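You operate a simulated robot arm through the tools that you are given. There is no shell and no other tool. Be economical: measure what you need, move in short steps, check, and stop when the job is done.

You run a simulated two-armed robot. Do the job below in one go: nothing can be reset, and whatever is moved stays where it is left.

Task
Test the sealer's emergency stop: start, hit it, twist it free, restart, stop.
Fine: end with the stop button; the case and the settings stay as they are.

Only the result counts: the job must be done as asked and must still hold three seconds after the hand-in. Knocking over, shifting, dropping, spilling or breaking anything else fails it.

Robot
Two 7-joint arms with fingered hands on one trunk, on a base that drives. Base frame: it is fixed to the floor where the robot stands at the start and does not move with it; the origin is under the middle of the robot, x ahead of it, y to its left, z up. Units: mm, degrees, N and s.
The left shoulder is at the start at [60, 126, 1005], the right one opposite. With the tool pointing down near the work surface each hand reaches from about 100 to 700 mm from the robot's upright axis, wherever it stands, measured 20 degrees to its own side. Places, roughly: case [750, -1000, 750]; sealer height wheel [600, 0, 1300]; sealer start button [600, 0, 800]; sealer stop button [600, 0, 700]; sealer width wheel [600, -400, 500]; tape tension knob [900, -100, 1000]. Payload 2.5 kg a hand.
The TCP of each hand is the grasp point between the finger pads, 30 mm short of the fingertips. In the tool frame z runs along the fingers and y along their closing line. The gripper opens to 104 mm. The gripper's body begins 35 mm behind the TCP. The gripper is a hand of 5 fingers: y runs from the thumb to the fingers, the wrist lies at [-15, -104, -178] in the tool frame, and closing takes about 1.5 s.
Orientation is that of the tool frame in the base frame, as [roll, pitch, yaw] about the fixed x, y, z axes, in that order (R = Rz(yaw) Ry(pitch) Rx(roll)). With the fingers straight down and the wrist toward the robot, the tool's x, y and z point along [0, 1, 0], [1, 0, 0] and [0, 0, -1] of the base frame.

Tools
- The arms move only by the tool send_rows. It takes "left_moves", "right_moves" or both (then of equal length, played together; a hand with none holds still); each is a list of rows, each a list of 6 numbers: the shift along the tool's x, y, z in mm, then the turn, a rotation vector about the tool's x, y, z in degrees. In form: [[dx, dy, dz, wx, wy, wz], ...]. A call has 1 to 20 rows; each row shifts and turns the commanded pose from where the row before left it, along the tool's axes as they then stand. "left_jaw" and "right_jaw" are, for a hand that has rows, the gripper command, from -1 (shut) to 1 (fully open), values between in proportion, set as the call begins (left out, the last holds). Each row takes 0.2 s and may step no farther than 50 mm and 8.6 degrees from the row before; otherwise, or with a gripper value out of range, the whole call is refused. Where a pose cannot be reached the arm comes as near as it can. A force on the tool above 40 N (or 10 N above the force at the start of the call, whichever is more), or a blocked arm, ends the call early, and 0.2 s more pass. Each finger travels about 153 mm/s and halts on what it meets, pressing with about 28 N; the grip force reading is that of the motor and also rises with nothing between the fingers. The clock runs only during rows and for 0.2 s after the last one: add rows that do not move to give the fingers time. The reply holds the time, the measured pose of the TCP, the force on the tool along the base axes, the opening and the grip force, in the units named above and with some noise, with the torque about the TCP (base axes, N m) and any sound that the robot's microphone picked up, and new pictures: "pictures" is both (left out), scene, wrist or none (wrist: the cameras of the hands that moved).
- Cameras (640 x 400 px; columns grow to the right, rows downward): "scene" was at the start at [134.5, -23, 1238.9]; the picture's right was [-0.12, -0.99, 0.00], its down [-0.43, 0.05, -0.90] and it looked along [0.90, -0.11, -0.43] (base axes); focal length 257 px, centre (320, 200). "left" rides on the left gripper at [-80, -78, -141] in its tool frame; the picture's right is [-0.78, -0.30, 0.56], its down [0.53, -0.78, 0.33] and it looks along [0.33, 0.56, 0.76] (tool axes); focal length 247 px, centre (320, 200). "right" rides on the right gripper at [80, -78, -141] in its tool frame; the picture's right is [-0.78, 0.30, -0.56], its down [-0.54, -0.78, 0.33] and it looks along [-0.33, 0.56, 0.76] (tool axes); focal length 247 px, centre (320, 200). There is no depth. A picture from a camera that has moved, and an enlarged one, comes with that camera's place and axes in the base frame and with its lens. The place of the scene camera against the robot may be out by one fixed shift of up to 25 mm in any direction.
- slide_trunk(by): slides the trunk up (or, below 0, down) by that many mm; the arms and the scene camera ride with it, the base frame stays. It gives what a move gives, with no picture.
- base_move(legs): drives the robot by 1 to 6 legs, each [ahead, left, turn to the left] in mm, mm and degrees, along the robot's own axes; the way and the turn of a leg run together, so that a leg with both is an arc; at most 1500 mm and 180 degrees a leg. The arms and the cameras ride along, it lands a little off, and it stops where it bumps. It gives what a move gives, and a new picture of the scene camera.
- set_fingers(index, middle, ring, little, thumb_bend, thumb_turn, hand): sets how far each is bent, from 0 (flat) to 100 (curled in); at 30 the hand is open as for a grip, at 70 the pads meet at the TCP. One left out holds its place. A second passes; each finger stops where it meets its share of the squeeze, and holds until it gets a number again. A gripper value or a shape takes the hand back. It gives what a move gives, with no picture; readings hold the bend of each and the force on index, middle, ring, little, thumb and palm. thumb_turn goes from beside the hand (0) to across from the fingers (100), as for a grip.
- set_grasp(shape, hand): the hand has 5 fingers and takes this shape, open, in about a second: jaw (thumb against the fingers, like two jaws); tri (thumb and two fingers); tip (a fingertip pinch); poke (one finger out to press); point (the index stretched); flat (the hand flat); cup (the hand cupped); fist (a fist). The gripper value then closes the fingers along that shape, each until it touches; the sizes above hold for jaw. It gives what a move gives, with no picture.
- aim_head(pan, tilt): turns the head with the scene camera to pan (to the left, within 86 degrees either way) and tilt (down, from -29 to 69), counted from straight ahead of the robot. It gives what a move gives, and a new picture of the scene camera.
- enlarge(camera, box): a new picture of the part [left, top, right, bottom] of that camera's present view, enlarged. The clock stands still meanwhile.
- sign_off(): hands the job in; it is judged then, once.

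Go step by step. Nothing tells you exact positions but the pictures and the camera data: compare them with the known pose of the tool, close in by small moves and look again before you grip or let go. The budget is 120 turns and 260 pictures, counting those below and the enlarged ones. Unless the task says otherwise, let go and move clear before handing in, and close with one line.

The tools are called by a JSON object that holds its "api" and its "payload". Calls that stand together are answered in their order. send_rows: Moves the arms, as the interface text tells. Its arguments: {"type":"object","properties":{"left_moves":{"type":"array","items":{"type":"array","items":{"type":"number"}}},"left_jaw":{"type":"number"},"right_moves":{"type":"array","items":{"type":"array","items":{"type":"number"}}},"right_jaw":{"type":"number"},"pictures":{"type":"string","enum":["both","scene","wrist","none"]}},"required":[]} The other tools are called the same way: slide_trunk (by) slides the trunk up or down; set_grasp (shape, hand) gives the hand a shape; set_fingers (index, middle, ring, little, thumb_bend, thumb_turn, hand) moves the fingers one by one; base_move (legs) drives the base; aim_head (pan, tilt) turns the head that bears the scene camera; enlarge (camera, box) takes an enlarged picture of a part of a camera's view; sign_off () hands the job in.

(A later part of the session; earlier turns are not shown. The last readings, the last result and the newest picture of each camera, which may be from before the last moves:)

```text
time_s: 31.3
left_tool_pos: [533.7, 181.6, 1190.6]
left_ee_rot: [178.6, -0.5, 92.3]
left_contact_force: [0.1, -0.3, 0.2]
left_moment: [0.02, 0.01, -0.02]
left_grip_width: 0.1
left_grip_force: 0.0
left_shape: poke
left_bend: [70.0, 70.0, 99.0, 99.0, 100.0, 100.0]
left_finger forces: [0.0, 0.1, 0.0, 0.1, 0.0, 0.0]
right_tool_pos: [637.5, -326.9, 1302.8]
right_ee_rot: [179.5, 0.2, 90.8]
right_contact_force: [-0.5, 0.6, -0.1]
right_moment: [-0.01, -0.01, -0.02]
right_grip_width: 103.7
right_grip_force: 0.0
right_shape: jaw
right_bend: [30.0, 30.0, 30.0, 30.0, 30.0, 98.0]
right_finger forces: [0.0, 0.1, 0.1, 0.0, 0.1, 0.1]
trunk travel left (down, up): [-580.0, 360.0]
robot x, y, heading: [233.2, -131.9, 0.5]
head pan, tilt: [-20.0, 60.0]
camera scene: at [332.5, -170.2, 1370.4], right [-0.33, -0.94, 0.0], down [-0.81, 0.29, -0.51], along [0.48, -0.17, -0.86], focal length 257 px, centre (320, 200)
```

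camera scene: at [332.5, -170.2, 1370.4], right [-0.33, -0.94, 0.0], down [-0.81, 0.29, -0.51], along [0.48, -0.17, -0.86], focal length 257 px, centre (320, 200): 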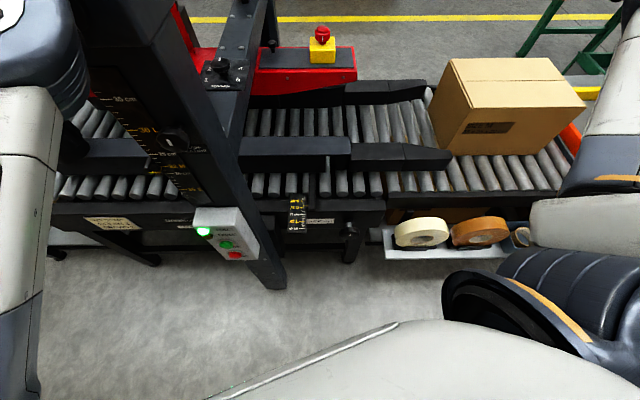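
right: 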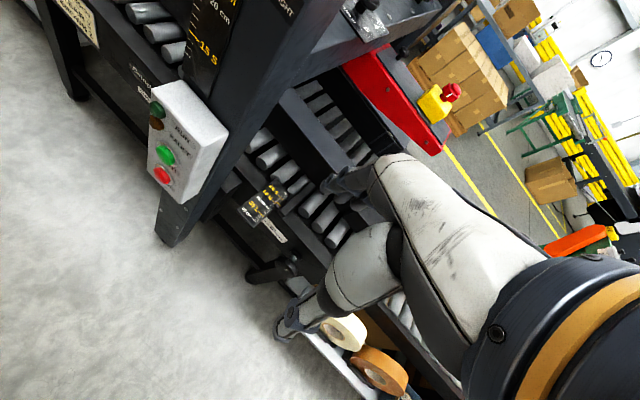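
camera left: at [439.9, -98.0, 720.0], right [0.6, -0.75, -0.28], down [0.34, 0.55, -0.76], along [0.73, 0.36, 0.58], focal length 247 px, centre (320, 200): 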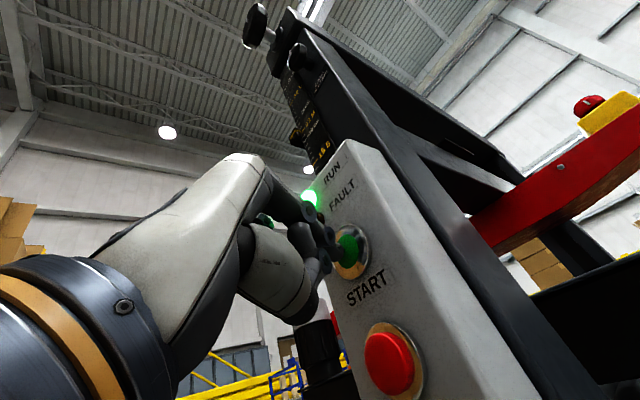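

The drive was blocked, probably because my left arm met the height wheel area. I'll back off and check the wheel and its scale.

{"api": "base_move", "payload": {"legs": [[-80, 0, 0]]}}

{"api": "aim_head", "payload": {"pan": 15, "tilt": 30}}

```text
time_s: 32.4
left_tool_pos: [462.7, 177.7, 1189.1]
left_ee_rot: [179.1, -0.3, 92.3]
left_contact_force: [-0.1, -0.1, -0.3]
left_moment: [0.02, -0.05, 0.02]
left_grip_width: 0.0
left_grip_force: 0.1
left_shape: poke
left_bend: [70.0, 70.0, 99.0, 99.0, 100.0, 100.0]
left_finger forces: [0.0, 0.0, 0.1, 0.0, 0.1, 0.1]
right_tool_pos: [565.6, -329.6, 1300.5]
right_ee_rot: [179.8, 0.0, 90.6]
right_contact_force: [-0.2, -0.5, 0.1]
right_moment: [-0.06, -0.01, -0.02]
right_grip_width: 103.9
right_grip_force: 0.1
right_shape: jaw
right_bend: [30.0, 30.0, 30.0, 30.0, 30.0, 98.0]
right_finger forces: [0.0, 0.0, 0.1, 0.0, 0.0, 0.0]
trunk travel left (down, up): [-580.0, 360.0]
robot x, y, heading: [160.7, -135.0, 0.6]
head pan, tilt: [-20.0, 60.0]
camera scene: at [261.0, -172.6, 1369.7], right [-0.33, -0.94, 0.0], down [-0.82, 0.29, -0.5], along [0.47, -0.17, -0.87], focal length 257 px, centre (320, 200)
```

scene: 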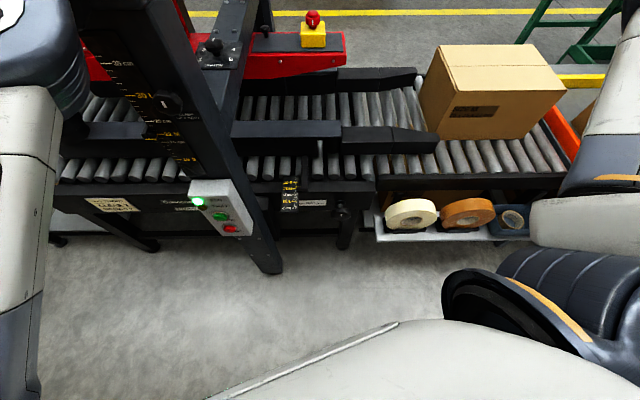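

```text
time_s: 33.4
left_tool_pos: [463.4, 178.2, 1187.6]
left_ee_rot: [179.1, -0.3, 92.3]
left_contact_force: [0.4, -0.8, 0.6]
left_moment: [0.01, 0.02, 0.02]
left_grip_width: 0.0
left_grip_force: 0.0
left_shape: poke
left_bend: [70.0, 70.0, 99.0, 99.0, 100.0, 100.0]
left_finger forces: [0.1, 0.0, 0.1, 0.0, 0.1, 0.1]
right_tool_pos: [564.8, -330.3, 1300.6]
right_ee_rot: [179.9, 0.0, 90.6]
right_contact_force: [-0.2, 0.0, 0.1]
right_moment: [0.01, 0.03, -0.01]
right_grip_width: 104.0
right_grip_force: 0.2
right_shape: jaw
right_bend: [30.0, 30.0, 30.0, 30.0, 30.0, 98.0]
right_finger forces: [0.1, 0.1, 0.0, 0.0, 0.1, 0.0]
trunk travel left (down, up): [-580.0, 360.0]
robot x, y, heading: [154.8, -138.6, 0.4]
head pan, tilt: [15.0, 30.0]
camera scene: at [286.1, -126.2, 1411.7], right [0.27, -0.96, 0.0], down [-0.48, -0.13, -0.87], along [0.83, 0.23, -0.5], focal length 257 px, centre (320, 200)
```

scene: 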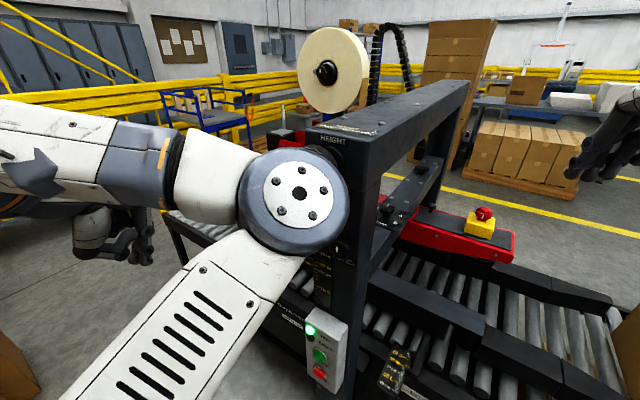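

My left elbow sits right before the height wheel. I'll back off, pull the right hand in and turn the robot about 45° left, so the left arm clears the mast and the right shoulder leads.

{"api": "send_rows", "payload": {"right_moves": [[-20, -30, 0, 0, 0, 0], [-20, -30, 0, 0, 0, 0], [-20, -30, 0, 0, 0, 0], [-20, -30, 0, 0, 0, 0], [-20, -30, 0, 0, 0, 0], [0, 0, 0, 0, 0, 0]], "pictures": "none"}}

{"api": "base_move", "payload": {"legs": [[-160, 0, 0], [0, 0, 45]]}}

{"api": "aim_head", "payload": {"pan": -45, "tilt": 20}}

{"api": "enlarge", "payload": {"camera": "scene", "box": [160, 60, 360, 320]}}

```text
time_s: 34.8
left_tool_pos: [461.5, 179.1, 1189.0]
left_ee_rot: [179.1, -0.4, 92.1]
left_contact_force: [0.8, 0.1, -0.5]
left_moment: [-0.01, 0.0, -0.02]
left_grip_width: 0.1
left_grip_force: 0.2
left_shape: poke
left_bend: [70.0, 70.0, 99.0, 99.0, 100.0, 100.0]
left_finger forces: [0.0, 0.1, 0.0, 0.0, 0.1, 0.0]
right_tool_pos: [421.6, -428.4, 1296.2]
right_ee_rot: [179.9, 0.0, 90.7]
right_contact_force: [0.2, -0.3, 0.6]
right_moment: [-0.01, -0.01, 0.0]
right_grip_width: 103.8
right_grip_force: 0.1
right_shape: jaw
right_bend: [30.0, 30.0, 30.0, 30.0, 30.0, 98.0]
right_finger forces: [0.1, 0.0, 0.0, 0.0, 0.0, 0.0]
right hand out of reach, approached as far as the arm can: row 5
trunk travel left (down, up): [-580.0, 360.0]
robot x, y, heading: [157.2, -136.8, 0.3]
head pan, tilt: [15.0, 30.0]
```

```text
time_s: 38.3
left_tool_pos: [-23.8, 301.6, 1188.2]
left_ee_rot: [179.1, -0.4, 138.9]
left_contact_force: [-0.2, -0.2, 0.2]
left_moment: [0.0, 0.0, -0.02]
left_grip_width: 0.0
left_grip_force: 0.1
left_shape: poke
left_bend: [70.0, 70.0, 99.0, 99.0, 100.0, 100.0]
left_finger forces: [0.0, 0.1, 0.0, 0.0, 0.0, 0.0]
right_tool_pos: [390.7, -147.4, 1297.7]
right_ee_rot: [180.0, 0.0, 137.3]
right_contact_force: [0.1, 0.4, 1.0]
right_moment: [0.0, 0.0, 0.0]
right_grip_width: 103.9
right_grip_force: 0.0
right_shape: jaw
right_bend: [30.0, 30.0, 30.0, 30.0, 30.0, 98.0]
right_finger forces: [0.0, 0.1, 0.0, 0.0, 0.1, 0.0]
trunk travel left (down, up): [-580.0, 360.0]
robot x, y, heading: [-4.6, -139.8, 47.1]
head pan, tilt: [15.0, 30.0]
camera scene: at [69.4, -42.7, 1411.7], right [0.88, -0.47, 0.0], down [-0.23, -0.44, -0.87], along [0.4, 0.77, -0.5], focal length 257 px, centre (320, 200)
```

scene: 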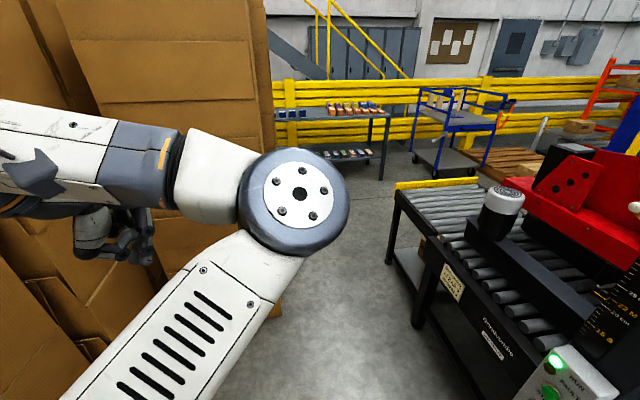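

```text
time_s: 39.6
left_tool_pos: [-24.1, 300.3, 1188.2]
left_ee_rot: [179.1, -0.5, 138.9]
left_contact_force: [-1.0, 0.4, -0.2]
left_moment: [0.0, -0.01, 0.01]
left_grip_width: 0.0
left_grip_force: 0.0
left_shape: poke
left_bend: [70.0, 70.0, 99.0, 99.0, 100.0, 100.0]
left_finger forces: [0.1, 0.0, 0.0, 0.1, 0.0, 0.1]
right_tool_pos: [389.5, -146.4, 1296.9]
right_ee_rot: [180.0, 0.0, 137.3]
right_contact_force: [-0.3, -0.4, 0.4]
right_moment: [-0.01, -0.02, -0.04]
right_grip_width: 103.7
right_grip_force: 0.2
right_shape: jaw
right_bend: [30.0, 30.0, 30.0, 30.0, 30.0, 98.0]
right_finger forces: [0.0, 0.0, 0.0, 0.0, 0.0, 0.0]
trunk travel left (down, up): [-580.0, 360.0]
robot x, y, heading: [-2.7, -141.2, 47.1]
head pan, tilt: [-45.0, 20.0]
camera scene: at [120.3, -119.1, 1427.8], right [0.04, -1.0, 0.0], down [-0.34, -0.01, -0.94], along [0.94, 0.04, -0.34], focal length 257 px, centre (320, 200)
```

scene: 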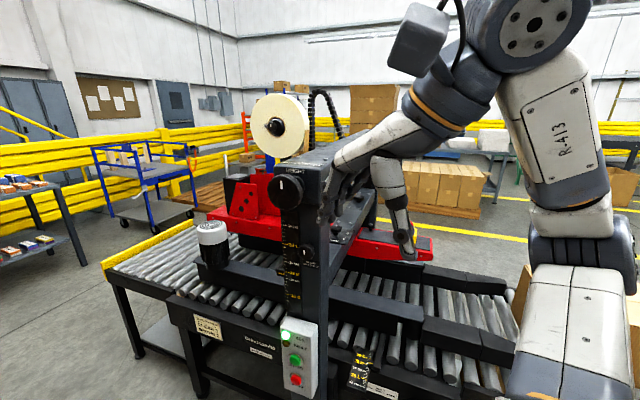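

```text
1.54 times, centred on (260, 190) of scene
camera zoom: at [120.3, -119.1, 1427.8], right [0.04, -1.0, 0.0], down [-0.34, -0.01, -0.94], along [0.94, 0.04, -0.34], focal length 395 px, centre (412, 215)
```

zoom: 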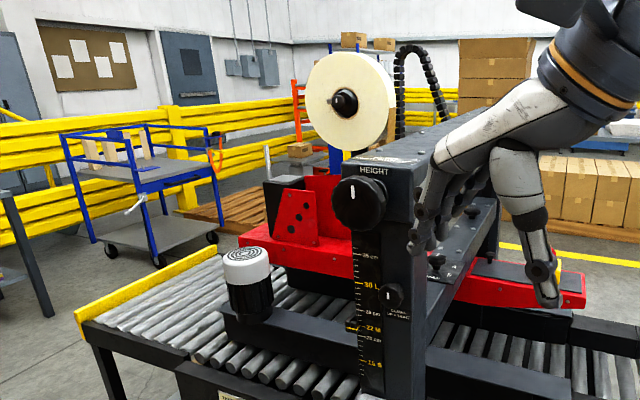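

The wheel's mark still looks upright. I'll check it closely, then drive toward the sealer keeping this heading.

{"api": "enlarge", "payload": {"camera": "scene", "box": [260, 150, 340, 320]}}

{"api": "aim_head", "payload": {"pan": 40, "tilt": 25}}

```text
2.35 times, centred on (300, 235) of scene
camera zoom: at [120.3, -119.1, 1427.8], right [0.04, -1.0, 0.0], down [-0.34, -0.01, -0.94], along [0.94, 0.04, -0.34], focal length 605 px, centre (367, 118)
```

zoom: 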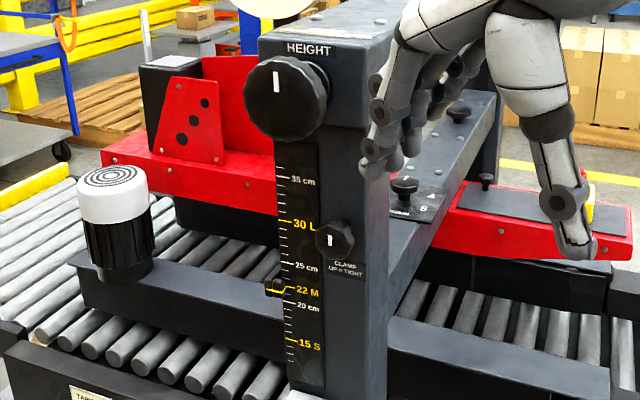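

```text
time_s: 41.2
left_tool_pos: [-23.6, 300.4, 1188.4]
left_ee_rot: [179.1, -0.4, 138.8]
left_contact_force: [0.9, 0.2, 0.1]
left_moment: [-0.02, 0.0, -0.03]
left_grip_width: 0.0
left_grip_force: 0.1
left_shape: poke
left_bend: [70.0, 70.0, 99.0, 99.0, 100.0, 100.0]
left_finger forces: [0.0, 0.1, 0.0, 0.1, 0.1, 0.0]
right_tool_pos: [390.0, -145.5, 1296.5]
right_ee_rot: [179.8, 0.0, 137.3]
right_contact_force: [-0.4, -0.1, -0.3]
right_moment: [0.03, 0.0, -0.02]
right_grip_width: 103.9
right_grip_force: 0.2
right_shape: jaw
right_bend: [30.0, 30.0, 30.0, 30.0, 30.0, 98.0]
right_finger forces: [0.1, 0.1, 0.0, 0.1, 0.1, 0.0]
trunk travel left (down, up): [-580.0, 360.0]
robot x, y, heading: [-2.4, -136.5, 47.2]
head pan, tilt: [40.0, 25.0]
camera scene: at [31.9, -30.7, 1419.7], right [1.0, -0.05, 0.0], down [-0.02, -0.42, -0.91], along [0.05, 0.91, -0.42], focal length 257 px, centre (320, 200)
```

scene: 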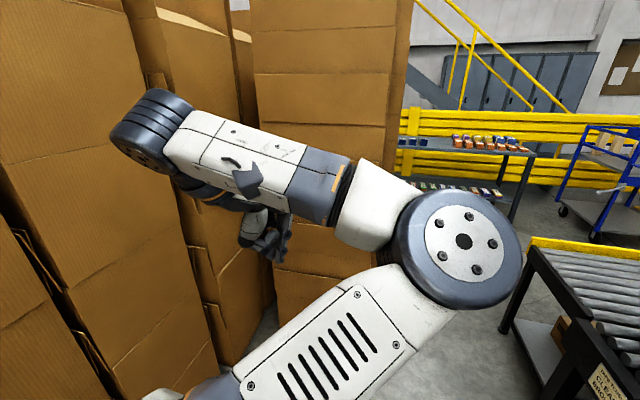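

The settings are untouched and the pointer is still at 22 M. I'll swing the right hand out to the right with its fingers down, then drive in.

{"api": "send_rows", "payload": {"right_moves": [[-36, -18, 0, 0, 0, 0], [-36, -18, 0, 0, 0, 0], [-36, -18, 0, 0, 0, 0], [-36, -18, 0, 0, 0, 0], [-36, -18, 0, 0, 0, 0], [-36, -18, 0, 0, 0, 0], [-36, -18, 0, 0, 0, 0], [-36, -18, 0, 0, 0, 0], [0, 0, 0, 0, 0, 8.2], [0, 0, 0, 0, 0, 8.2], [0, 0, 0, 0, 0, 8.2], [0, 0, 0, 0, 0, 8.2], [0, 0, 0, 0, 0, 8.2], [0, 0, 0, 0, 0, 8.2], [0, 0, 0, 0, 0, 8.2], [0, 0, 0, 0, 0, 8.2], [0, 0, 0, 0, 0, 0]], "pictures": "none"}}

{"api": "aim_head", "payload": {"pan": -60, "tilt": 25}}

```text
time_s: 44.8
left_tool_pos: [-23.9, 300.3, 1189.5]
left_ee_rot: [179.0, -0.4, 139.0]
left_contact_force: [0.2, 1.5, -0.3]
left_moment: [0.01, 0.0, -0.04]
left_grip_width: 0.0
left_grip_force: 0.0
left_shape: poke
left_bend: [70.0, 70.0, 99.0, 99.0, 100.0, 100.0]
left_finger forces: [0.1, 0.0, 0.0, 0.0, 0.0, 0.1]
right_tool_pos: [557.7, -177.4, 1260.5]
right_ee_rot: [179.9, -0.1, 71.7]
right_contact_force: [-1.0, 0.8, -0.3]
right_moment: [-0.01, -0.04, -0.01]
right_grip_width: 103.8
right_grip_force: 0.0
right_shape: jaw
right_bend: [30.0, 30.0, 30.0, 30.0, 30.0, 98.0]
right_finger forces: [0.0, 0.0, 0.1, 0.0, 0.0, 0.0]
right hand out of reach, approached as far as the arm can: row 1, 2, 3, 4, 5, 6, 7, 8, 9, 10, 11, 12, 13, 14, 15, 16
trunk travel left (down, up): [-580.0, 360.0]
robot x, y, heading: [-5.7, -138.5, 47.4]
head pan, tilt: [40.0, 25.0]
```

```text
time_s: 46.6
left_tool_pos: [-25.1, 300.0, 1187.9]
left_ee_rot: [179.1, -0.4, 138.9]
left_contact_force: [0.2, 0.2, 1.0]
left_moment: [0.02, -0.02, 0.0]
left_grip_width: 0.2
left_grip_force: 0.0
left_shape: poke
left_bend: [70.0, 70.0, 99.0, 99.0, 100.0, 100.0]
left_finger forces: [0.0, 0.0, 0.0, 0.1, 0.0, 0.0]
right_tool_pos: [557.9, -177.6, 1260.5]
right_ee_rot: [-180.0, -0.1, 71.7]
right_contact_force: [-1.2, 0.9, 0.2]
right_moment: [-0.02, -0.03, 0.02]
right_grip_width: 103.8
right_grip_force: 0.1
right_shape: jaw
right_bend: [30.0, 30.0, 30.0, 30.0, 30.0, 98.0]
right_finger forces: [0.0, 0.0, 0.0, 0.1, 0.1, 0.0]
trunk travel left (down, up): [-580.0, 360.0]
robot x, y, heading: [-3.7, -138.9, 47.2]
head pan, tilt: [-60.0, 25.0]
camera scene: at [117.0, -143.1, 1419.7], right [-0.22, -0.98, 0.0], down [-0.41, 0.09, -0.91], along [0.88, -0.2, -0.42], focal length 257 px, centre (320, 200)
```

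scene: 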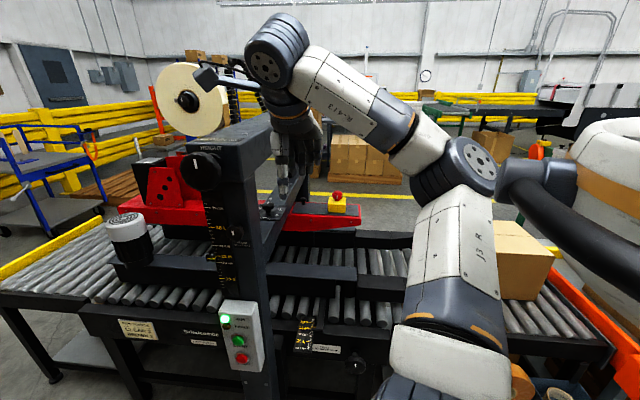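

The right arm cannot swing that far sideways. A better way is to face forward again, raise the trunk 200 mm so my left elbow passes above the height wheel and beam (top about 1320), and then drive in.

{"api": "base_move", "payload": {"legs": [[0, 0, -47]]}}

{"api": "slide_trunk", "payload": {"by": 200}}

{"api": "aim_head", "payload": {"pan": 10, "tilt": 35}}

```text
time_s: 49.1
left_tool_pos: [308.5, 172.9, 1188.7]
left_ee_rot: [179.0, -0.4, 91.2]
left_contact_force: [-0.4, -1.3, 0.3]
left_moment: [0.0, 0.0, 0.01]
left_grip_width: 0.0
left_grip_force: 0.1
left_shape: poke
left_bend: [70.0, 70.0, 99.0, 99.0, 100.0, 100.0]
left_finger forces: [0.0, 0.0, 0.0, 0.0, 0.0, 0.1]
right_tool_pos: [346.8, -580.0, 1260.4]
right_ee_rot: [180.0, -0.1, 24.2]
right_contact_force: [0.6, -0.3, 0.4]
right_moment: [-0.06, -0.01, 0.01]
right_grip_width: 103.8
right_grip_force: 0.1
right_shape: jaw
right_bend: [30.0, 30.0, 30.0, 30.0, 30.0, 98.0]
right_finger forces: [0.0, 0.0, 0.0, 0.0, 0.0, 0.0]
trunk travel left (down, up): [-580.0, 360.0]
robot x, y, heading: [-0.6, -139.5, -0.3]
head pan, tilt: [-60.0, 25.0]
camera scene: at [85.3, -232.6, 1419.7], right [-0.87, -0.49, 0.0], down [-0.21, 0.37, -0.91], along [0.45, -0.79, -0.42], focal length 257 px, centre (320, 200)
```

scene: 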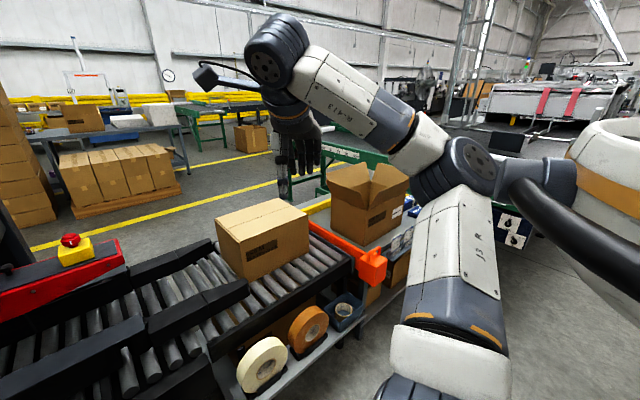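

```text
time_s: 51.3
left_tool_pos: [309.3, 172.0, 1387.8]
left_ee_rot: [179.1, -0.4, 91.2]
left_contact_force: [0.0, -0.3, 0.2]
left_moment: [-0.01, 0.04, -0.03]
left_grip_width: 0.1
left_grip_force: 0.1
left_shape: poke
left_bend: [70.0, 70.0, 99.0, 99.0, 100.0, 100.0]
left_finger forces: [0.0, 0.1, 0.0, 0.0, 0.0, 0.1]
right_tool_pos: [346.9, -580.9, 1461.1]
right_ee_rot: [-179.9, -0.1, 24.1]
right_contact_force: [0.1, -0.4, -0.8]
right_moment: [0.01, -0.01, 0.01]
right_grip_width: 103.9
right_grip_force: 0.0
right_shape: jaw
right_bend: [30.0, 30.0, 30.0, 30.0, 30.0, 98.0]
right_finger forces: [0.0, 0.0, 0.0, 0.0, 0.1, 0.1]
trunk travel left (down, up): [-780.0, 160.0]
robot x, y, heading: [-3.2, -139.4, -0.5]
head pan, tilt: [-60.0, 25.0]
```

```text
time_s: 52.7
left_tool_pos: [307.0, 172.7, 1388.5]
left_ee_rot: [179.0, -0.5, 91.2]
left_contact_force: [-0.5, 0.3, -0.7]
left_moment: [-0.02, 0.01, 0.01]
left_grip_width: 0.1
left_grip_force: 0.0
left_shape: poke
left_bend: [70.0, 70.0, 99.0, 99.0, 100.0, 100.0]
left_finger forces: [0.0, 0.1, 0.1, 0.0, 0.0, 0.1]
right_tool_pos: [348.0, -581.3, 1460.8]
right_ee_rot: [179.9, -0.1, 24.0]
right_contact_force: [0.0, 0.1, 1.0]
right_moment: [0.0, 0.0, -0.02]
right_grip_width: 103.9
right_grip_force: 0.1
right_shape: jaw
right_bend: [30.0, 30.0, 30.0, 30.0, 30.0, 98.0]
right_finger forces: [0.1, 0.0, 0.0, 0.0, 0.0, 0.1]
trunk travel left (down, up): [-780.0, 160.0]
robot x, y, heading: [-3.4, -141.2, -0.3]
head pan, tilt: [10.0, 35.0]
camera scene: at [126.9, -137.9, 1604.0], right [0.16, -0.99, 0.0], down [-0.57, -0.09, -0.82], along [0.81, 0.13, -0.57], focal length 257 px, centre (320, 200)
```

scene: 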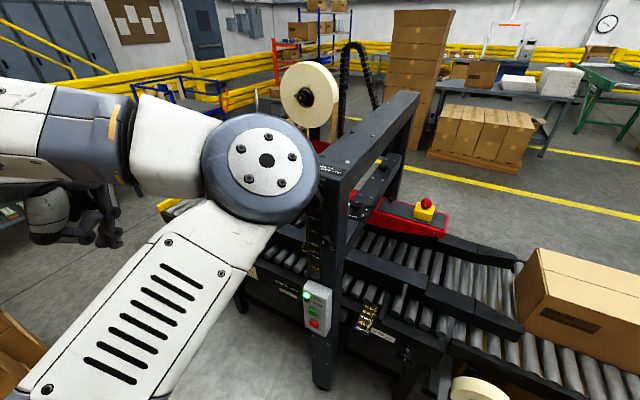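

The elbow is now above the beam. I'll drive ahead 250 mm and then see the clearance.

{"api": "base_move", "payload": {"legs": [[250, 0, 0]]}}

{"api": "aim_head", "payload": {"pan": -20, "tilt": 60}}

```text
time_s: 54.6
left_tool_pos: [561.1, 171.4, 1387.2]
left_ee_rot: [179.0, -0.5, 91.3]
left_contact_force: [0.5, -1.0, -0.5]
left_moment: [0.01, 0.04, 0.0]
left_grip_width: 0.3
left_grip_force: 0.0
left_shape: poke
left_bend: [70.0, 70.0, 99.0, 99.0, 100.0, 100.0]
left_finger forces: [0.0, 0.0, 0.0, 0.1, 0.0, 0.0]
right_tool_pos: [601.1, -582.7, 1461.0]
right_ee_rot: [-180.0, -0.2, 24.2]
right_contact_force: [0.5, -0.8, -0.5]
right_moment: [-0.03, 0.0, 0.01]
right_grip_width: 103.7
right_grip_force: 0.0
right_shape: jaw
right_bend: [30.0, 30.0, 30.0, 30.0, 30.0, 98.0]
right_finger forces: [0.0, 0.1, 0.1, 0.0, 0.1, 0.1]
trunk travel left (down, up): [-780.0, 160.0]
robot x, y, heading: [249.6, -143.8, -0.7]
head pan, tilt: [10.0, 35.0]
camera scene: at [379.8, -139.9, 1603.9], right [0.17, -0.99, 0.0], down [-0.57, -0.1, -0.82], along [0.81, 0.14, -0.57], focal length 257 px, centre (320, 200)
```

scene: 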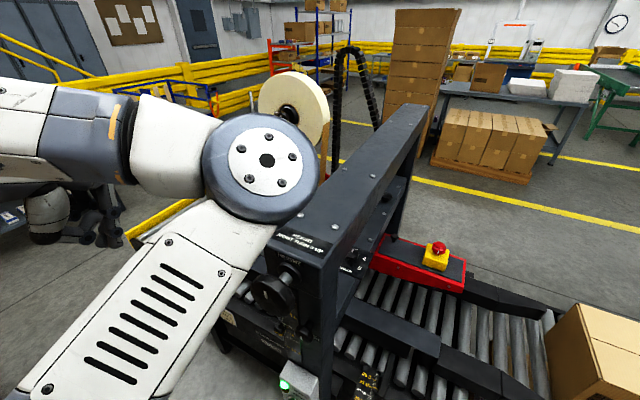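

```text
time_s: 55.5
left_tool_pos: [561.4, 169.9, 1388.8]
left_ee_rot: [179.1, -0.4, 91.3]
left_contact_force: [-0.4, -0.3, 0.4]
left_moment: [0.01, 0.0, 0.0]
left_grip_width: 0.0
left_grip_force: 0.0
left_shape: poke
left_bend: [70.0, 70.0, 99.0, 99.0, 100.0, 100.0]
left_finger forces: [0.0, 0.1, 0.0, 0.0, 0.0, 0.1]
right_tool_pos: [600.6, -582.1, 1461.7]
right_ee_rot: [-180.0, -0.2, 24.1]
right_contact_force: [0.2, -0.1, -0.3]
right_moment: [0.01, 0.03, 0.03]
right_grip_width: 103.7
right_grip_force: 0.0
right_shape: jaw
right_bend: [30.0, 30.0, 30.0, 30.0, 30.0, 98.0]
right_finger forces: [0.0, 0.1, 0.0, 0.1, 0.0, 0.0]
trunk travel left (down, up): [-780.0, 160.0]
robot x, y, heading: [247.2, -142.8, -0.7]
head pan, tilt: [-20.0, 60.0]
camera scene: at [355.2, -177.7, 1569.7], right [-0.35, -0.94, 0.0], down [-0.81, 0.3, -0.5], along [0.47, -0.17, -0.87], focal length 257 px, centre (320, 200)
```

scene: 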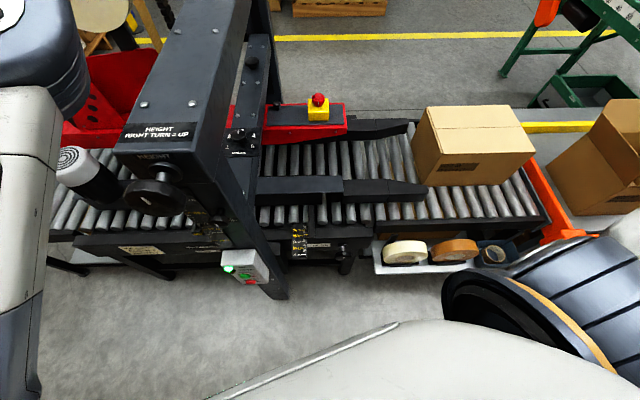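

The beam is cleared. I'll go ahead another 80 mm and then bring the right hand over.

{"api": "base_move", "payload": {"legs": [[80, 0, 0]]}}

{"api": "aim_head", "payload": {"pan": -25, "tilt": 45}}

```text
time_s: 56.6
left_tool_pos: [640.4, 170.5, 1387.6]
left_ee_rot: [179.1, -0.4, 91.3]
left_contact_force: [0.5, 0.6, 1.0]
left_moment: [-0.01, 0.02, 0.01]
left_grip_width: 0.0
left_grip_force: 0.0
left_shape: poke
left_bend: [70.0, 70.0, 99.0, 99.0, 100.0, 100.0]
left_finger forces: [0.1, 0.0, 0.0, 0.0, 0.1, 0.0]
right_tool_pos: [680.9, -582.6, 1461.2]
right_ee_rot: [-179.9, -0.2, 24.2]
right_contact_force: [0.6, -0.5, -0.4]
right_moment: [0.02, 0.0, 0.0]
right_grip_width: 103.8
right_grip_force: 0.1
right_shape: jaw
right_bend: [30.0, 30.0, 30.0, 30.0, 30.0, 98.0]
right_finger forces: [0.0, 0.0, 0.0, 0.0, 0.1, 0.0]
trunk travel left (down, up): [-780.0, 160.0]
robot x, y, heading: [334.0, -142.4, -0.5]
head pan, tilt: [-20.0, 60.0]
camera scene: at [435.8, -178.2, 1569.6], right [-0.35, -0.94, 0.0], down [-0.81, 0.3, -0.5], along [0.47, -0.17, -0.87], focal length 257 px, centre (320, 200)
```

scene: 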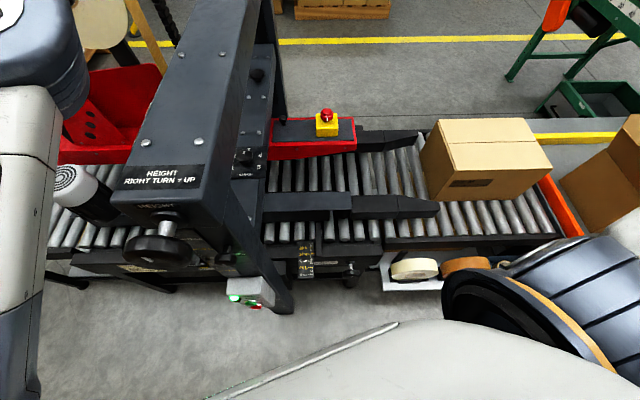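

```text
time_s: 57.3
left_tool_pos: [639.9, 170.9, 1389.5]
left_ee_rot: [179.2, -0.4, 91.4]
left_contact_force: [-1.2, 0.2, 0.0]
left_moment: [-0.01, 0.01, 0.02]
left_grip_width: 0.2
left_grip_force: 0.2
left_shape: poke
left_bend: [70.0, 70.0, 99.0, 99.0, 100.0, 100.0]
left_finger forces: [0.1, 0.1, 0.1, 0.0, 0.1, 0.1]
right_tool_pos: [679.2, -583.2, 1459.3]
right_ee_rot: [179.8, -0.2, 24.2]
right_contact_force: [-0.3, 0.2, 0.0]
right_moment: [-0.01, 0.0, -0.02]
right_grip_width: 103.7
right_grip_force: 0.0
right_shape: jaw
right_bend: [30.0, 30.0, 30.0, 30.0, 30.0, 98.0]
right_finger forces: [0.0, 0.1, 0.1, 0.0, 0.1, 0.0]
trunk travel left (down, up): [-780.0, 160.0]
robot x, y, heading: [326.7, -144.7, -0.4]
head pan, tilt: [-25.0, 45.0]
camera scene: at [445.8, -189.8, 1589.1], right [-0.43, -0.9, 0.0], down [-0.64, 0.3, -0.71], along [0.64, -0.3, -0.71], focal length 257 px, centre (320, 200)
```

scene: 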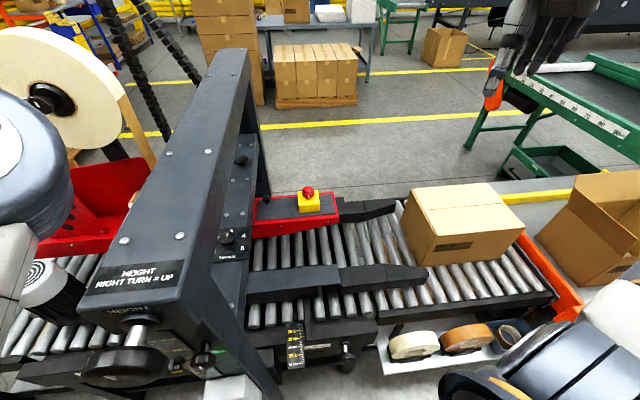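

The emergency stop lies at about [1037, -413, 990]. I'll set the right hand to poke, turn it so the wrist points to the robot, and bring it above the mushroom at a safe height.

{"api": "set_grasp", "payload": {"hand": "right", "shape": "poke"}}

{"api": "send_rows", "payload": {"right_moves": [[0, 0, 0, 0, 0, -7.7], [0, 0, 0, 0, 0, -7.7], [0, 0, 0, 0, 0, -7.7], [0, 0, 0, 0, 0, -7.7], [0, 0, 0, 0, 0, -7.7], [0, 0, 0, 0, 0, -7.7], [28, 27, 20, 0, 0, 0], [28, 27, 20, 0, 0, 0], [28, 27, 20, 0, 0, 0], [28, 27, 20, 0, 0, 0], [28, 27, 20, 0, 0, 0], [28, 27, 20, 0, 0, 0], [28, 27, 20, 0, 0, 0], [28, 27, 20, 0, 0, 0], [28, 27, 20, 0, 0, 0], [0, 0, 0, 0, 0, 0]]}}

```text
time_s: 58.2
left_tool_pos: [640.4, 170.6, 1388.0]
left_ee_rot: [179.1, -0.4, 91.4]
left_contact_force: [-0.5, 0.2, -0.4]
left_moment: [-0.02, 0.0, -0.01]
left_grip_width: 0.0
left_grip_force: 0.1
left_shape: poke
left_bend: [70.0, 70.0, 99.0, 99.0, 100.0, 100.0]
left_finger forces: [0.1, 0.0, 0.0, 0.0, 0.0, 0.0]
right_tool_pos: [681.1, -582.8, 1460.8]
right_ee_rot: [-180.0, -0.2, 24.3]
right_contact_force: [-0.6, 0.3, -0.2]
right_moment: [0.01, 0.02, 0.01]
right_grip_width: 0.0
right_grip_force: 0.1
right_shape: poke
right_bend: [70.0, 70.0, 99.0, 99.0, 100.0, 100.0]
right_finger forces: [0.0, 0.0, 0.1, 0.0, 0.1, 0.0]
trunk travel left (down, up): [-780.0, 160.0]
robot x, y, heading: [328.2, -146.8, -0.3]
head pan, tilt: [-25.0, 45.0]
```

```text
time_s: 61.6
left_tool_pos: [639.5, 170.3, 1388.9]
left_ee_rot: [179.1, -0.6, 91.3]
left_contact_force: [0.2, 0.1, -0.4]
left_moment: [0.05, -0.01, -0.02]
left_grip_width: 0.3
left_grip_force: 0.0
left_shape: poke
left_bend: [70.0, 70.0, 99.0, 99.0, 100.0, 100.0]
left_finger forces: [0.0, 0.1, 0.0, 0.0, 0.1, 0.0]
right_tool_pos: [991.5, -427.3, 1279.6]
right_ee_rot: [179.8, -0.1, 70.5]
right_contact_force: [-0.4, -1.0, 0.7]
right_moment: [0.01, 0.01, -0.01]
right_grip_width: 0.0
right_grip_force: 0.2
right_shape: poke
right_bend: [70.0, 70.0, 99.0, 99.0, 100.0, 100.0]
right_finger forces: [0.0, 0.1, 0.1, 0.1, 0.0, 0.0]
trunk travel left (down, up): [-780.0, 160.0]
robot x, y, heading: [329.9, -145.0, -0.3]
head pan, tilt: [-25.0, 45.0]
camera scene: at [445.4, -190.6, 1589.2], right [-0.43, -0.9, 0.0], down [-0.64, 0.3, -0.71], along [0.64, -0.3, -0.71], focal length 257 px, centre (320, 200)
camera right: at [944.8, -326.3, 1421.3], right [0.02, -0.83, 0.56], down [-0.91, -0.24, -0.34], along [0.41, -0.5, -0.76], focal length 247 px, centre (320, 200)
```

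scene: 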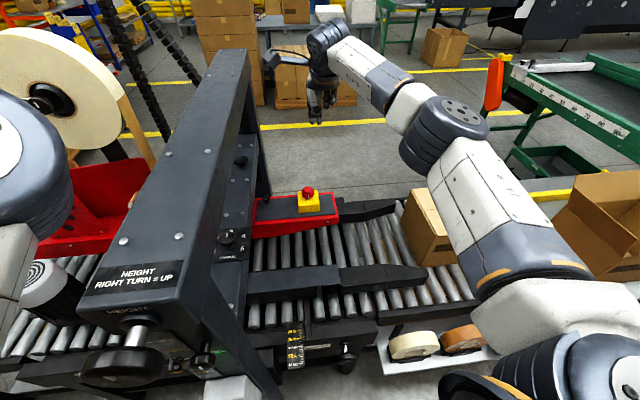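
right: 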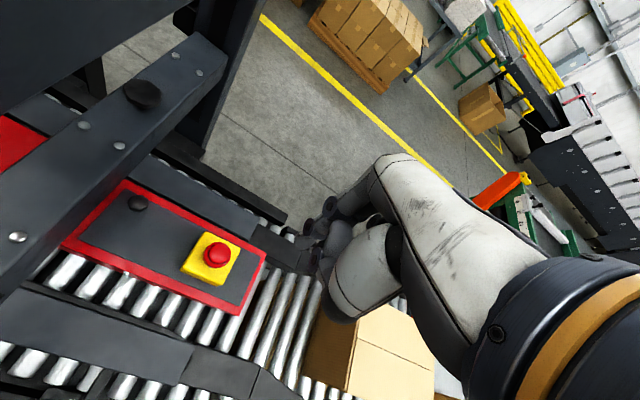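

The right camera puts the mushroom at about [1025, -407, 1000]. I'll move over it and descend to about 100 mm above.

{"api": "send_rows", "payload": {"right_moves": [[11, 12, 20, 0, 0, 0], [11, 12, 30, 0, 0, 0], [0, 0, 40, 0, 0, 0], [0, 0, 40, 0, 0, 0], [0, 0, 30, 0, 0, 0], [0, 0, 0, 0, 0, 0]]}}

{"api": "enlarge", "payload": {"camera": "scene", "box": [240, 130, 380, 240]}}

{"api": "enlarge", "payload": {"camera": "right", "box": [160, 160, 400, 360]}}

```text
time_s: 63.0
left_tool_pos: [640.0, 170.1, 1387.9]
left_ee_rot: [179.1, -0.4, 91.4]
left_contact_force: [0.2, -1.1, 0.1]
left_moment: [-0.04, -0.02, 0.0]
left_grip_width: 0.0
left_grip_force: 0.1
left_shape: poke
left_bend: [70.0, 70.0, 99.0, 99.0, 100.0, 100.0]
left_finger forces: [0.1, 0.0, 0.0, 0.1, 0.1, 0.0]
right_tool_pos: [1012.5, -413.9, 1127.1]
right_ee_rot: [179.7, -0.1, 70.4]
right_contact_force: [0.1, 0.2, 1.0]
right_moment: [0.0, -0.02, -0.01]
right_grip_width: 0.0
right_grip_force: 0.1
right_shape: poke
right_bend: [70.0, 70.0, 99.0, 99.0, 100.0, 100.0]
right_finger forces: [0.0, 0.0, 0.1, 0.0, 0.1, 0.1]
right hand out of reach, approached as far as the arm can: row 2, 4
trunk travel left (down, up): [-780.0, 160.0]
robot x, y, heading: [329.9, -143.9, -0.1]
head pan, tilt: [-25.0, 45.0]
camera scene: at [446.0, -190.1, 1589.1], right [-0.43, -0.9, 0.0], down [-0.64, 0.3, -0.71], along [0.64, -0.3, -0.71], focal length 257 px, centre (320, 200)
camera right: at [966.1, -312.8, 1268.1], right [0.02, -0.83, 0.56], down [-0.91, -0.24, -0.34], along [0.41, -0.5, -0.76], focal length 247 px, centre (320, 200)
```

scene: 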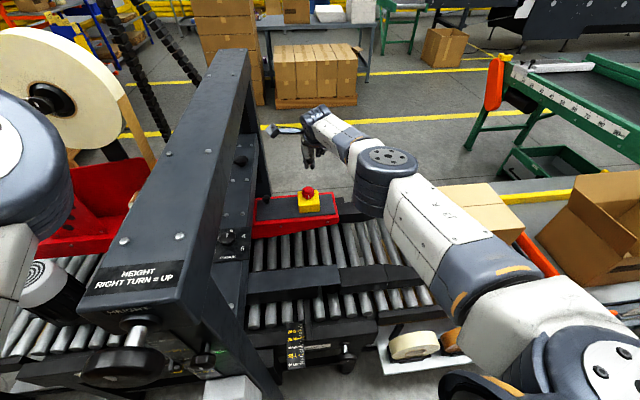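
right: 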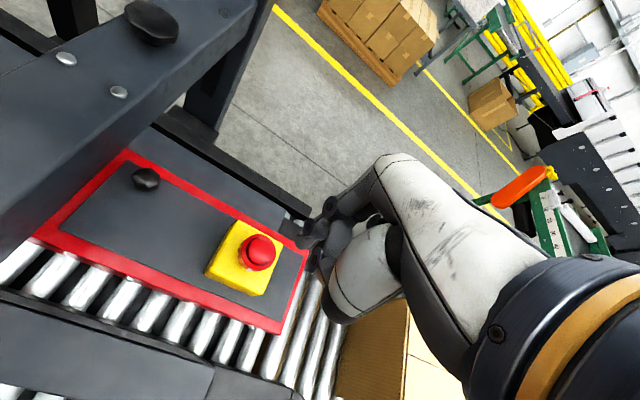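

```text
3.64 times, centred on (310, 185) of scene
camera zoom: at [446.0, -190.1, 1589.1], right [-0.43, -0.9, 0.0], down [-0.64, 0.3, -0.71], along [0.64, -0.3, -0.71], focal length 934 px, centre (356, 254)
```

zoom: 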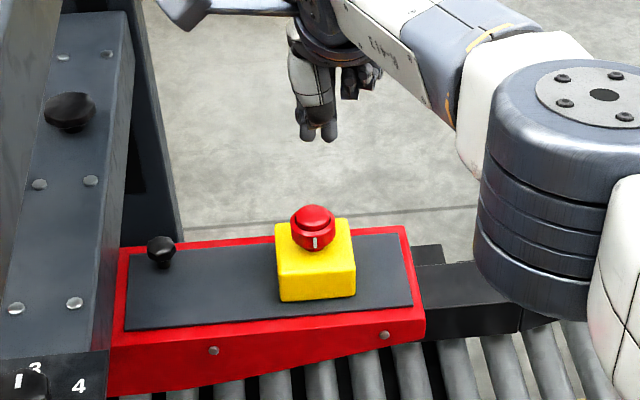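

```text
2.00 times, centred on (280, 260) of right
camera zoom: at [966.1, -312.8, 1268.1], right [0.02, -0.83, 0.56], down [-0.91, -0.24, -0.34], along [0.41, -0.5, -0.76], focal length 494 px, centre (400, 80)
```

zoom: 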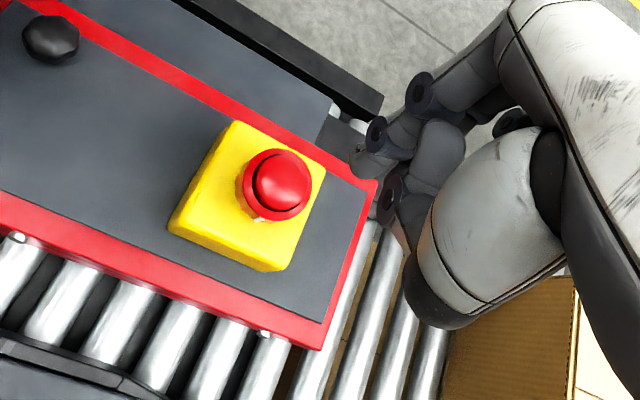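

The mushroom's top is at about [1022, -402, 1022]. Reach is nearly spent, so I'll tilt the hand 12° forward to gain some, and descend to about 15 mm above it.

{"api": "send_rows", "payload": {"right_moves": [[3.2, 0, 0, -6, 0, 0], [3.2, -1, 0, -6, 0, 0], [0, -4.2, 19.6, 0, 0, 0], [0, -4.2, 19.6, 0, 0, 0], [0, -4.2, 19.6, 0, 0, 0], [0, 0, 0, 0, 0, 0]]}}

{"api": "enlarge", "payload": {"camera": "scene", "box": [260, 150, 360, 220]}}

{"api": "enlarge", "payload": {"camera": "right", "box": [200, 160, 380, 310]}}

```text
time_s: 64.4
left_tool_pos: [640.6, 170.2, 1388.8]
left_ee_rot: [179.2, -0.4, 91.3]
left_contact_force: [0.6, -0.2, -0.3]
left_moment: [0.01, 0.0, 0.01]
left_grip_width: 0.0
left_grip_force: 0.2
left_shape: poke
left_bend: [70.0, 70.0, 99.0, 99.0, 100.0, 100.0]
left_finger forces: [0.0, 0.0, 0.1, 0.0, 0.0, 0.0]
right_tool_pos: [1015.7, -410.5, 1067.4]
right_ee_rot: [167.8, -0.2, 70.5]
right_contact_force: [0.3, 0.1, 0.7]
right_moment: [-0.01, 0.04, 0.05]
right_grip_width: 0.0
right_grip_force: 0.1
right_shape: poke
right_bend: [70.0, 70.0, 99.0, 99.0, 100.0, 100.0]
right_finger forces: [0.0, 0.0, 0.0, 0.0, 0.1, 0.0]
trunk travel left (down, up): [-780.0, 160.0]
robot x, y, heading: [329.2, -141.2, -0.5]
head pan, tilt: [-25.0, 45.0]
camera scene: at [446.0, -189.9, 1589.1], right [-0.43, -0.9, 0.0], down [-0.64, 0.3, -0.71], along [0.64, -0.3, -0.71], focal length 257 px, centre (320, 200)
camera right: at [942.3, -299.5, 1188.4], right [-0.1, -0.79, 0.61], down [-0.83, -0.27, -0.49], along [0.55, -0.55, -0.63], focal length 247 px, centre (320, 200)
```

scene: 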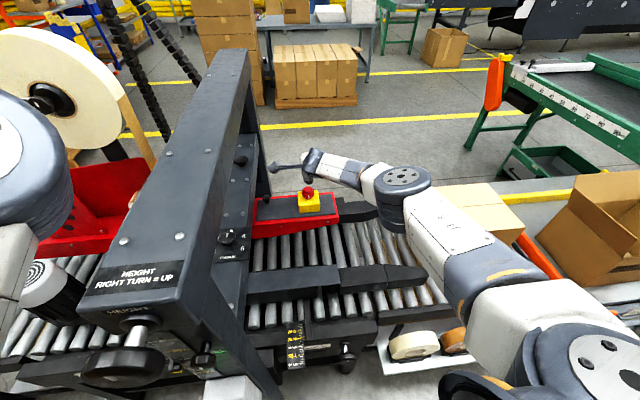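
right: 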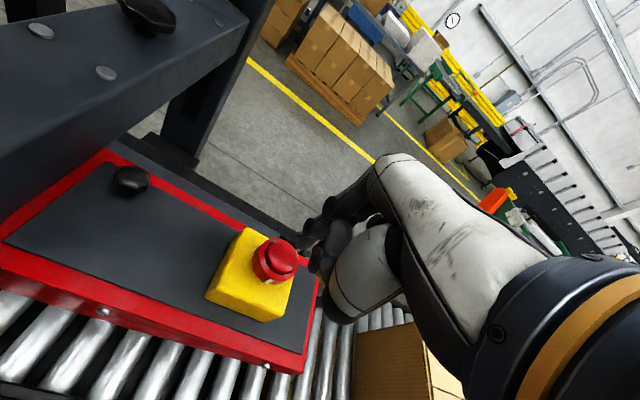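

```text
5.71 times, centred on (310, 185) of scene
camera zoom: at [446.0, -189.9, 1589.1], right [-0.43, -0.9, 0.0], down [-0.64, 0.3, -0.71], along [0.64, -0.3, -0.71], focal length 1468 px, centre (377, 286)
```

zoom: 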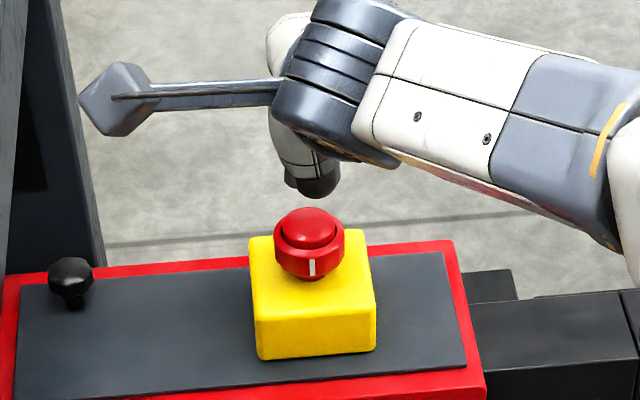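

```text
2.67 times, centred on (290, 235) of right
camera zoom: at [942.3, -299.5, 1188.4], right [-0.1, -0.79, 0.61], down [-0.83, -0.27, -0.49], along [0.55, -0.55, -0.63], focal length 659 px, centre (400, 107)
```

zoom: 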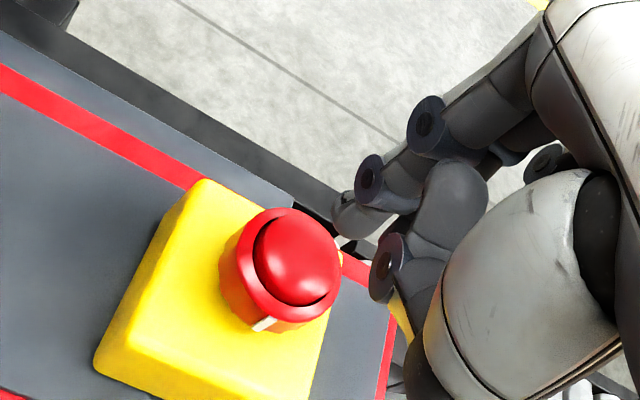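

The fingertip is centred about 30 mm above the mushroom. I'll press straight down in small steps.

{"api": "send_rows", "payload": {"right_moves": [[0, -2.5, 11.7, 0, 0, 0], [0, -2.1, 9.8, 0, 0, 0], [0, -1, 4.9, 0, 0, 0], [0, -0.8, 3.9, 0, 0, 0], [0, -0.8, 3.9, 0, 0, 0], [0, -0.8, 3.9, 0, 0, 0], [0, -0.8, 3.9, 0, 0, 0], [0, -0.8, 3.9, 0, 0, 0], [0, -0.8, 3.9, 0, 0, 0]]}}

{"api": "enlarge", "payload": {"camera": "scene", "box": [260, 150, 360, 220]}}

```text
time_s: 66.4
left_tool_pos: [640.5, 170.0, 1388.7]
left_ee_rot: [179.1, -0.4, 91.2]
left_contact_force: [-0.3, 0.8, -0.2]
left_moment: [0.0, -0.06, 0.03]
left_grip_width: 0.0
left_grip_force: 0.0
left_shape: poke
left_bend: [70.0, 70.0, 99.0, 99.0, 100.0, 100.0]
left_finger forces: [0.1, 0.0, 0.0, 0.0, 0.1, 0.0]
right_tool_pos: [1010.4, -409.4, 1025.4]
right_ee_rot: [167.7, -0.1, 70.3]
right_contact_force: [1.0, 0.8, 4.1]
right_moment: [0.03, -0.08, 0.0]
right_grip_width: 0.0
right_grip_force: 0.1
right_shape: poke
right_bend: [70.0, 70.0, 99.0, 99.0, 100.0, 100.0]
right_finger forces: [3.9, 0.2, 0.1, 0.0, 0.0, 0.1]
right hand out of reach, approached as far as the arm can: row 7, 8
trunk travel left (down, up): [-780.0, 160.0]
robot x, y, heading: [327.9, -141.9, -0.3]
head pan, tilt: [-25.0, 45.0]
camera scene: at [445.5, -189.6, 1589.3], right [-0.43, -0.9, 0.0], down [-0.64, 0.3, -0.71], along [0.64, -0.3, -0.71], focal length 257 px, centre (320, 200)
camera right: at [938.5, -298.6, 1147.8], right [-0.1, -0.79, 0.61], down [-0.83, -0.27, -0.49], along [0.55, -0.55, -0.63], focal length 247 px, centre (320, 200)
```

scene: 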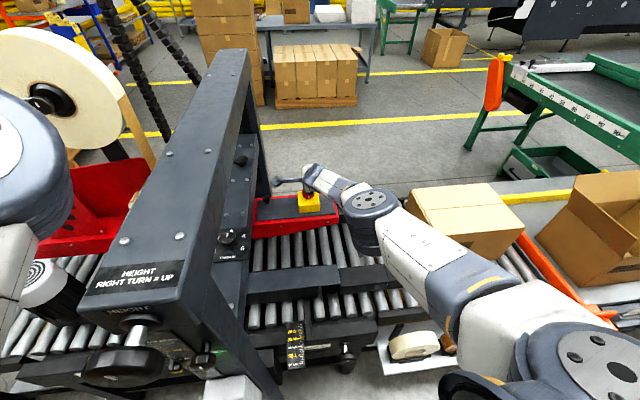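
right: 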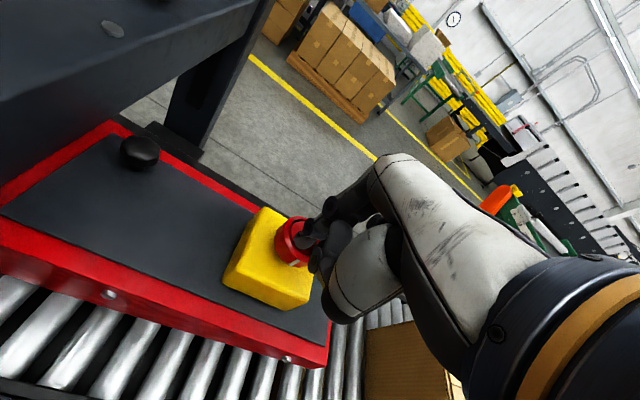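

```text
5.71 times, centred on (310, 185) of scene
camera zoom: at [445.5, -189.6, 1589.3], right [-0.43, -0.9, 0.0], down [-0.64, 0.3, -0.71], along [0.64, -0.3, -0.71], focal length 1468 px, centre (377, 286)
```

zoom: 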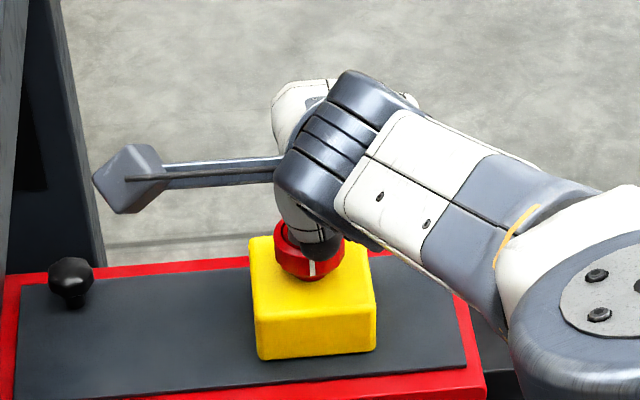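

The finger is touching the mushroom with 4 N, but the arm is at its reach limit. I'll use the trunk for the push, lowering it 8 mm.

{"api": "slide_trunk", "payload": {"by": -8}}

{"api": "enlarge", "payload": {"camera": "scene", "box": [260, 150, 360, 220]}}

```text
time_s: 67.0
left_tool_pos: [638.9, 172.1, 1380.9]
left_ee_rot: [179.0, -0.4, 91.2]
left_contact_force: [-0.2, -1.1, -0.4]
left_moment: [0.03, 0.01, -0.01]
left_grip_width: 0.0
left_grip_force: 0.1
left_shape: poke
left_bend: [70.0, 70.0, 99.0, 99.0, 100.0, 100.0]
left_finger forces: [0.1, 0.1, 0.0, 0.1, 0.0, 0.0]
right_tool_pos: [1012.3, -409.7, 1022.7]
right_ee_rot: [167.2, -0.3, 70.4]
right_contact_force: [1.4, 0.0, 24.3]
right_moment: [-0.08, -0.21, 0.03]
right_grip_width: 0.3
right_grip_force: 0.0
right_shape: poke
right_bend: [70.0, 70.0, 99.0, 99.0, 100.0, 100.0]
right_finger forces: [15.6, 8.0, 0.0, 0.0, 0.0, 0.1]
trunk travel left (down, up): [-772.0, 168.0]
robot x, y, heading: [325.8, -144.0, -0.5]
head pan, tilt: [-25.0, 45.0]
heard: click
```

```text
5.71 times, centred on (310, 185) of scene
camera zoom: at [443.2, -188.6, 1581.7], right [-0.43, -0.9, 0.0], down [-0.64, 0.3, -0.71], along [0.64, -0.3, -0.71], focal length 1468 px, centre (377, 286)
```

zoom: 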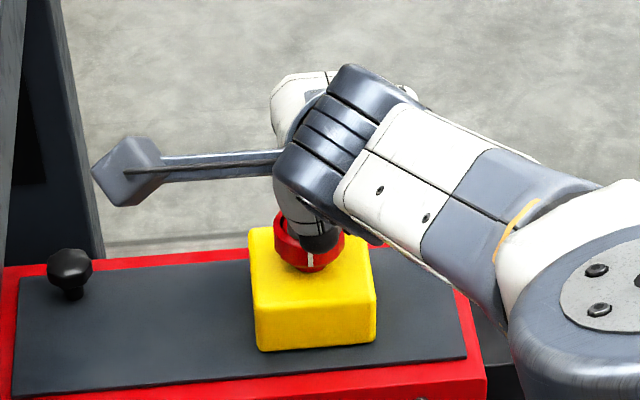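

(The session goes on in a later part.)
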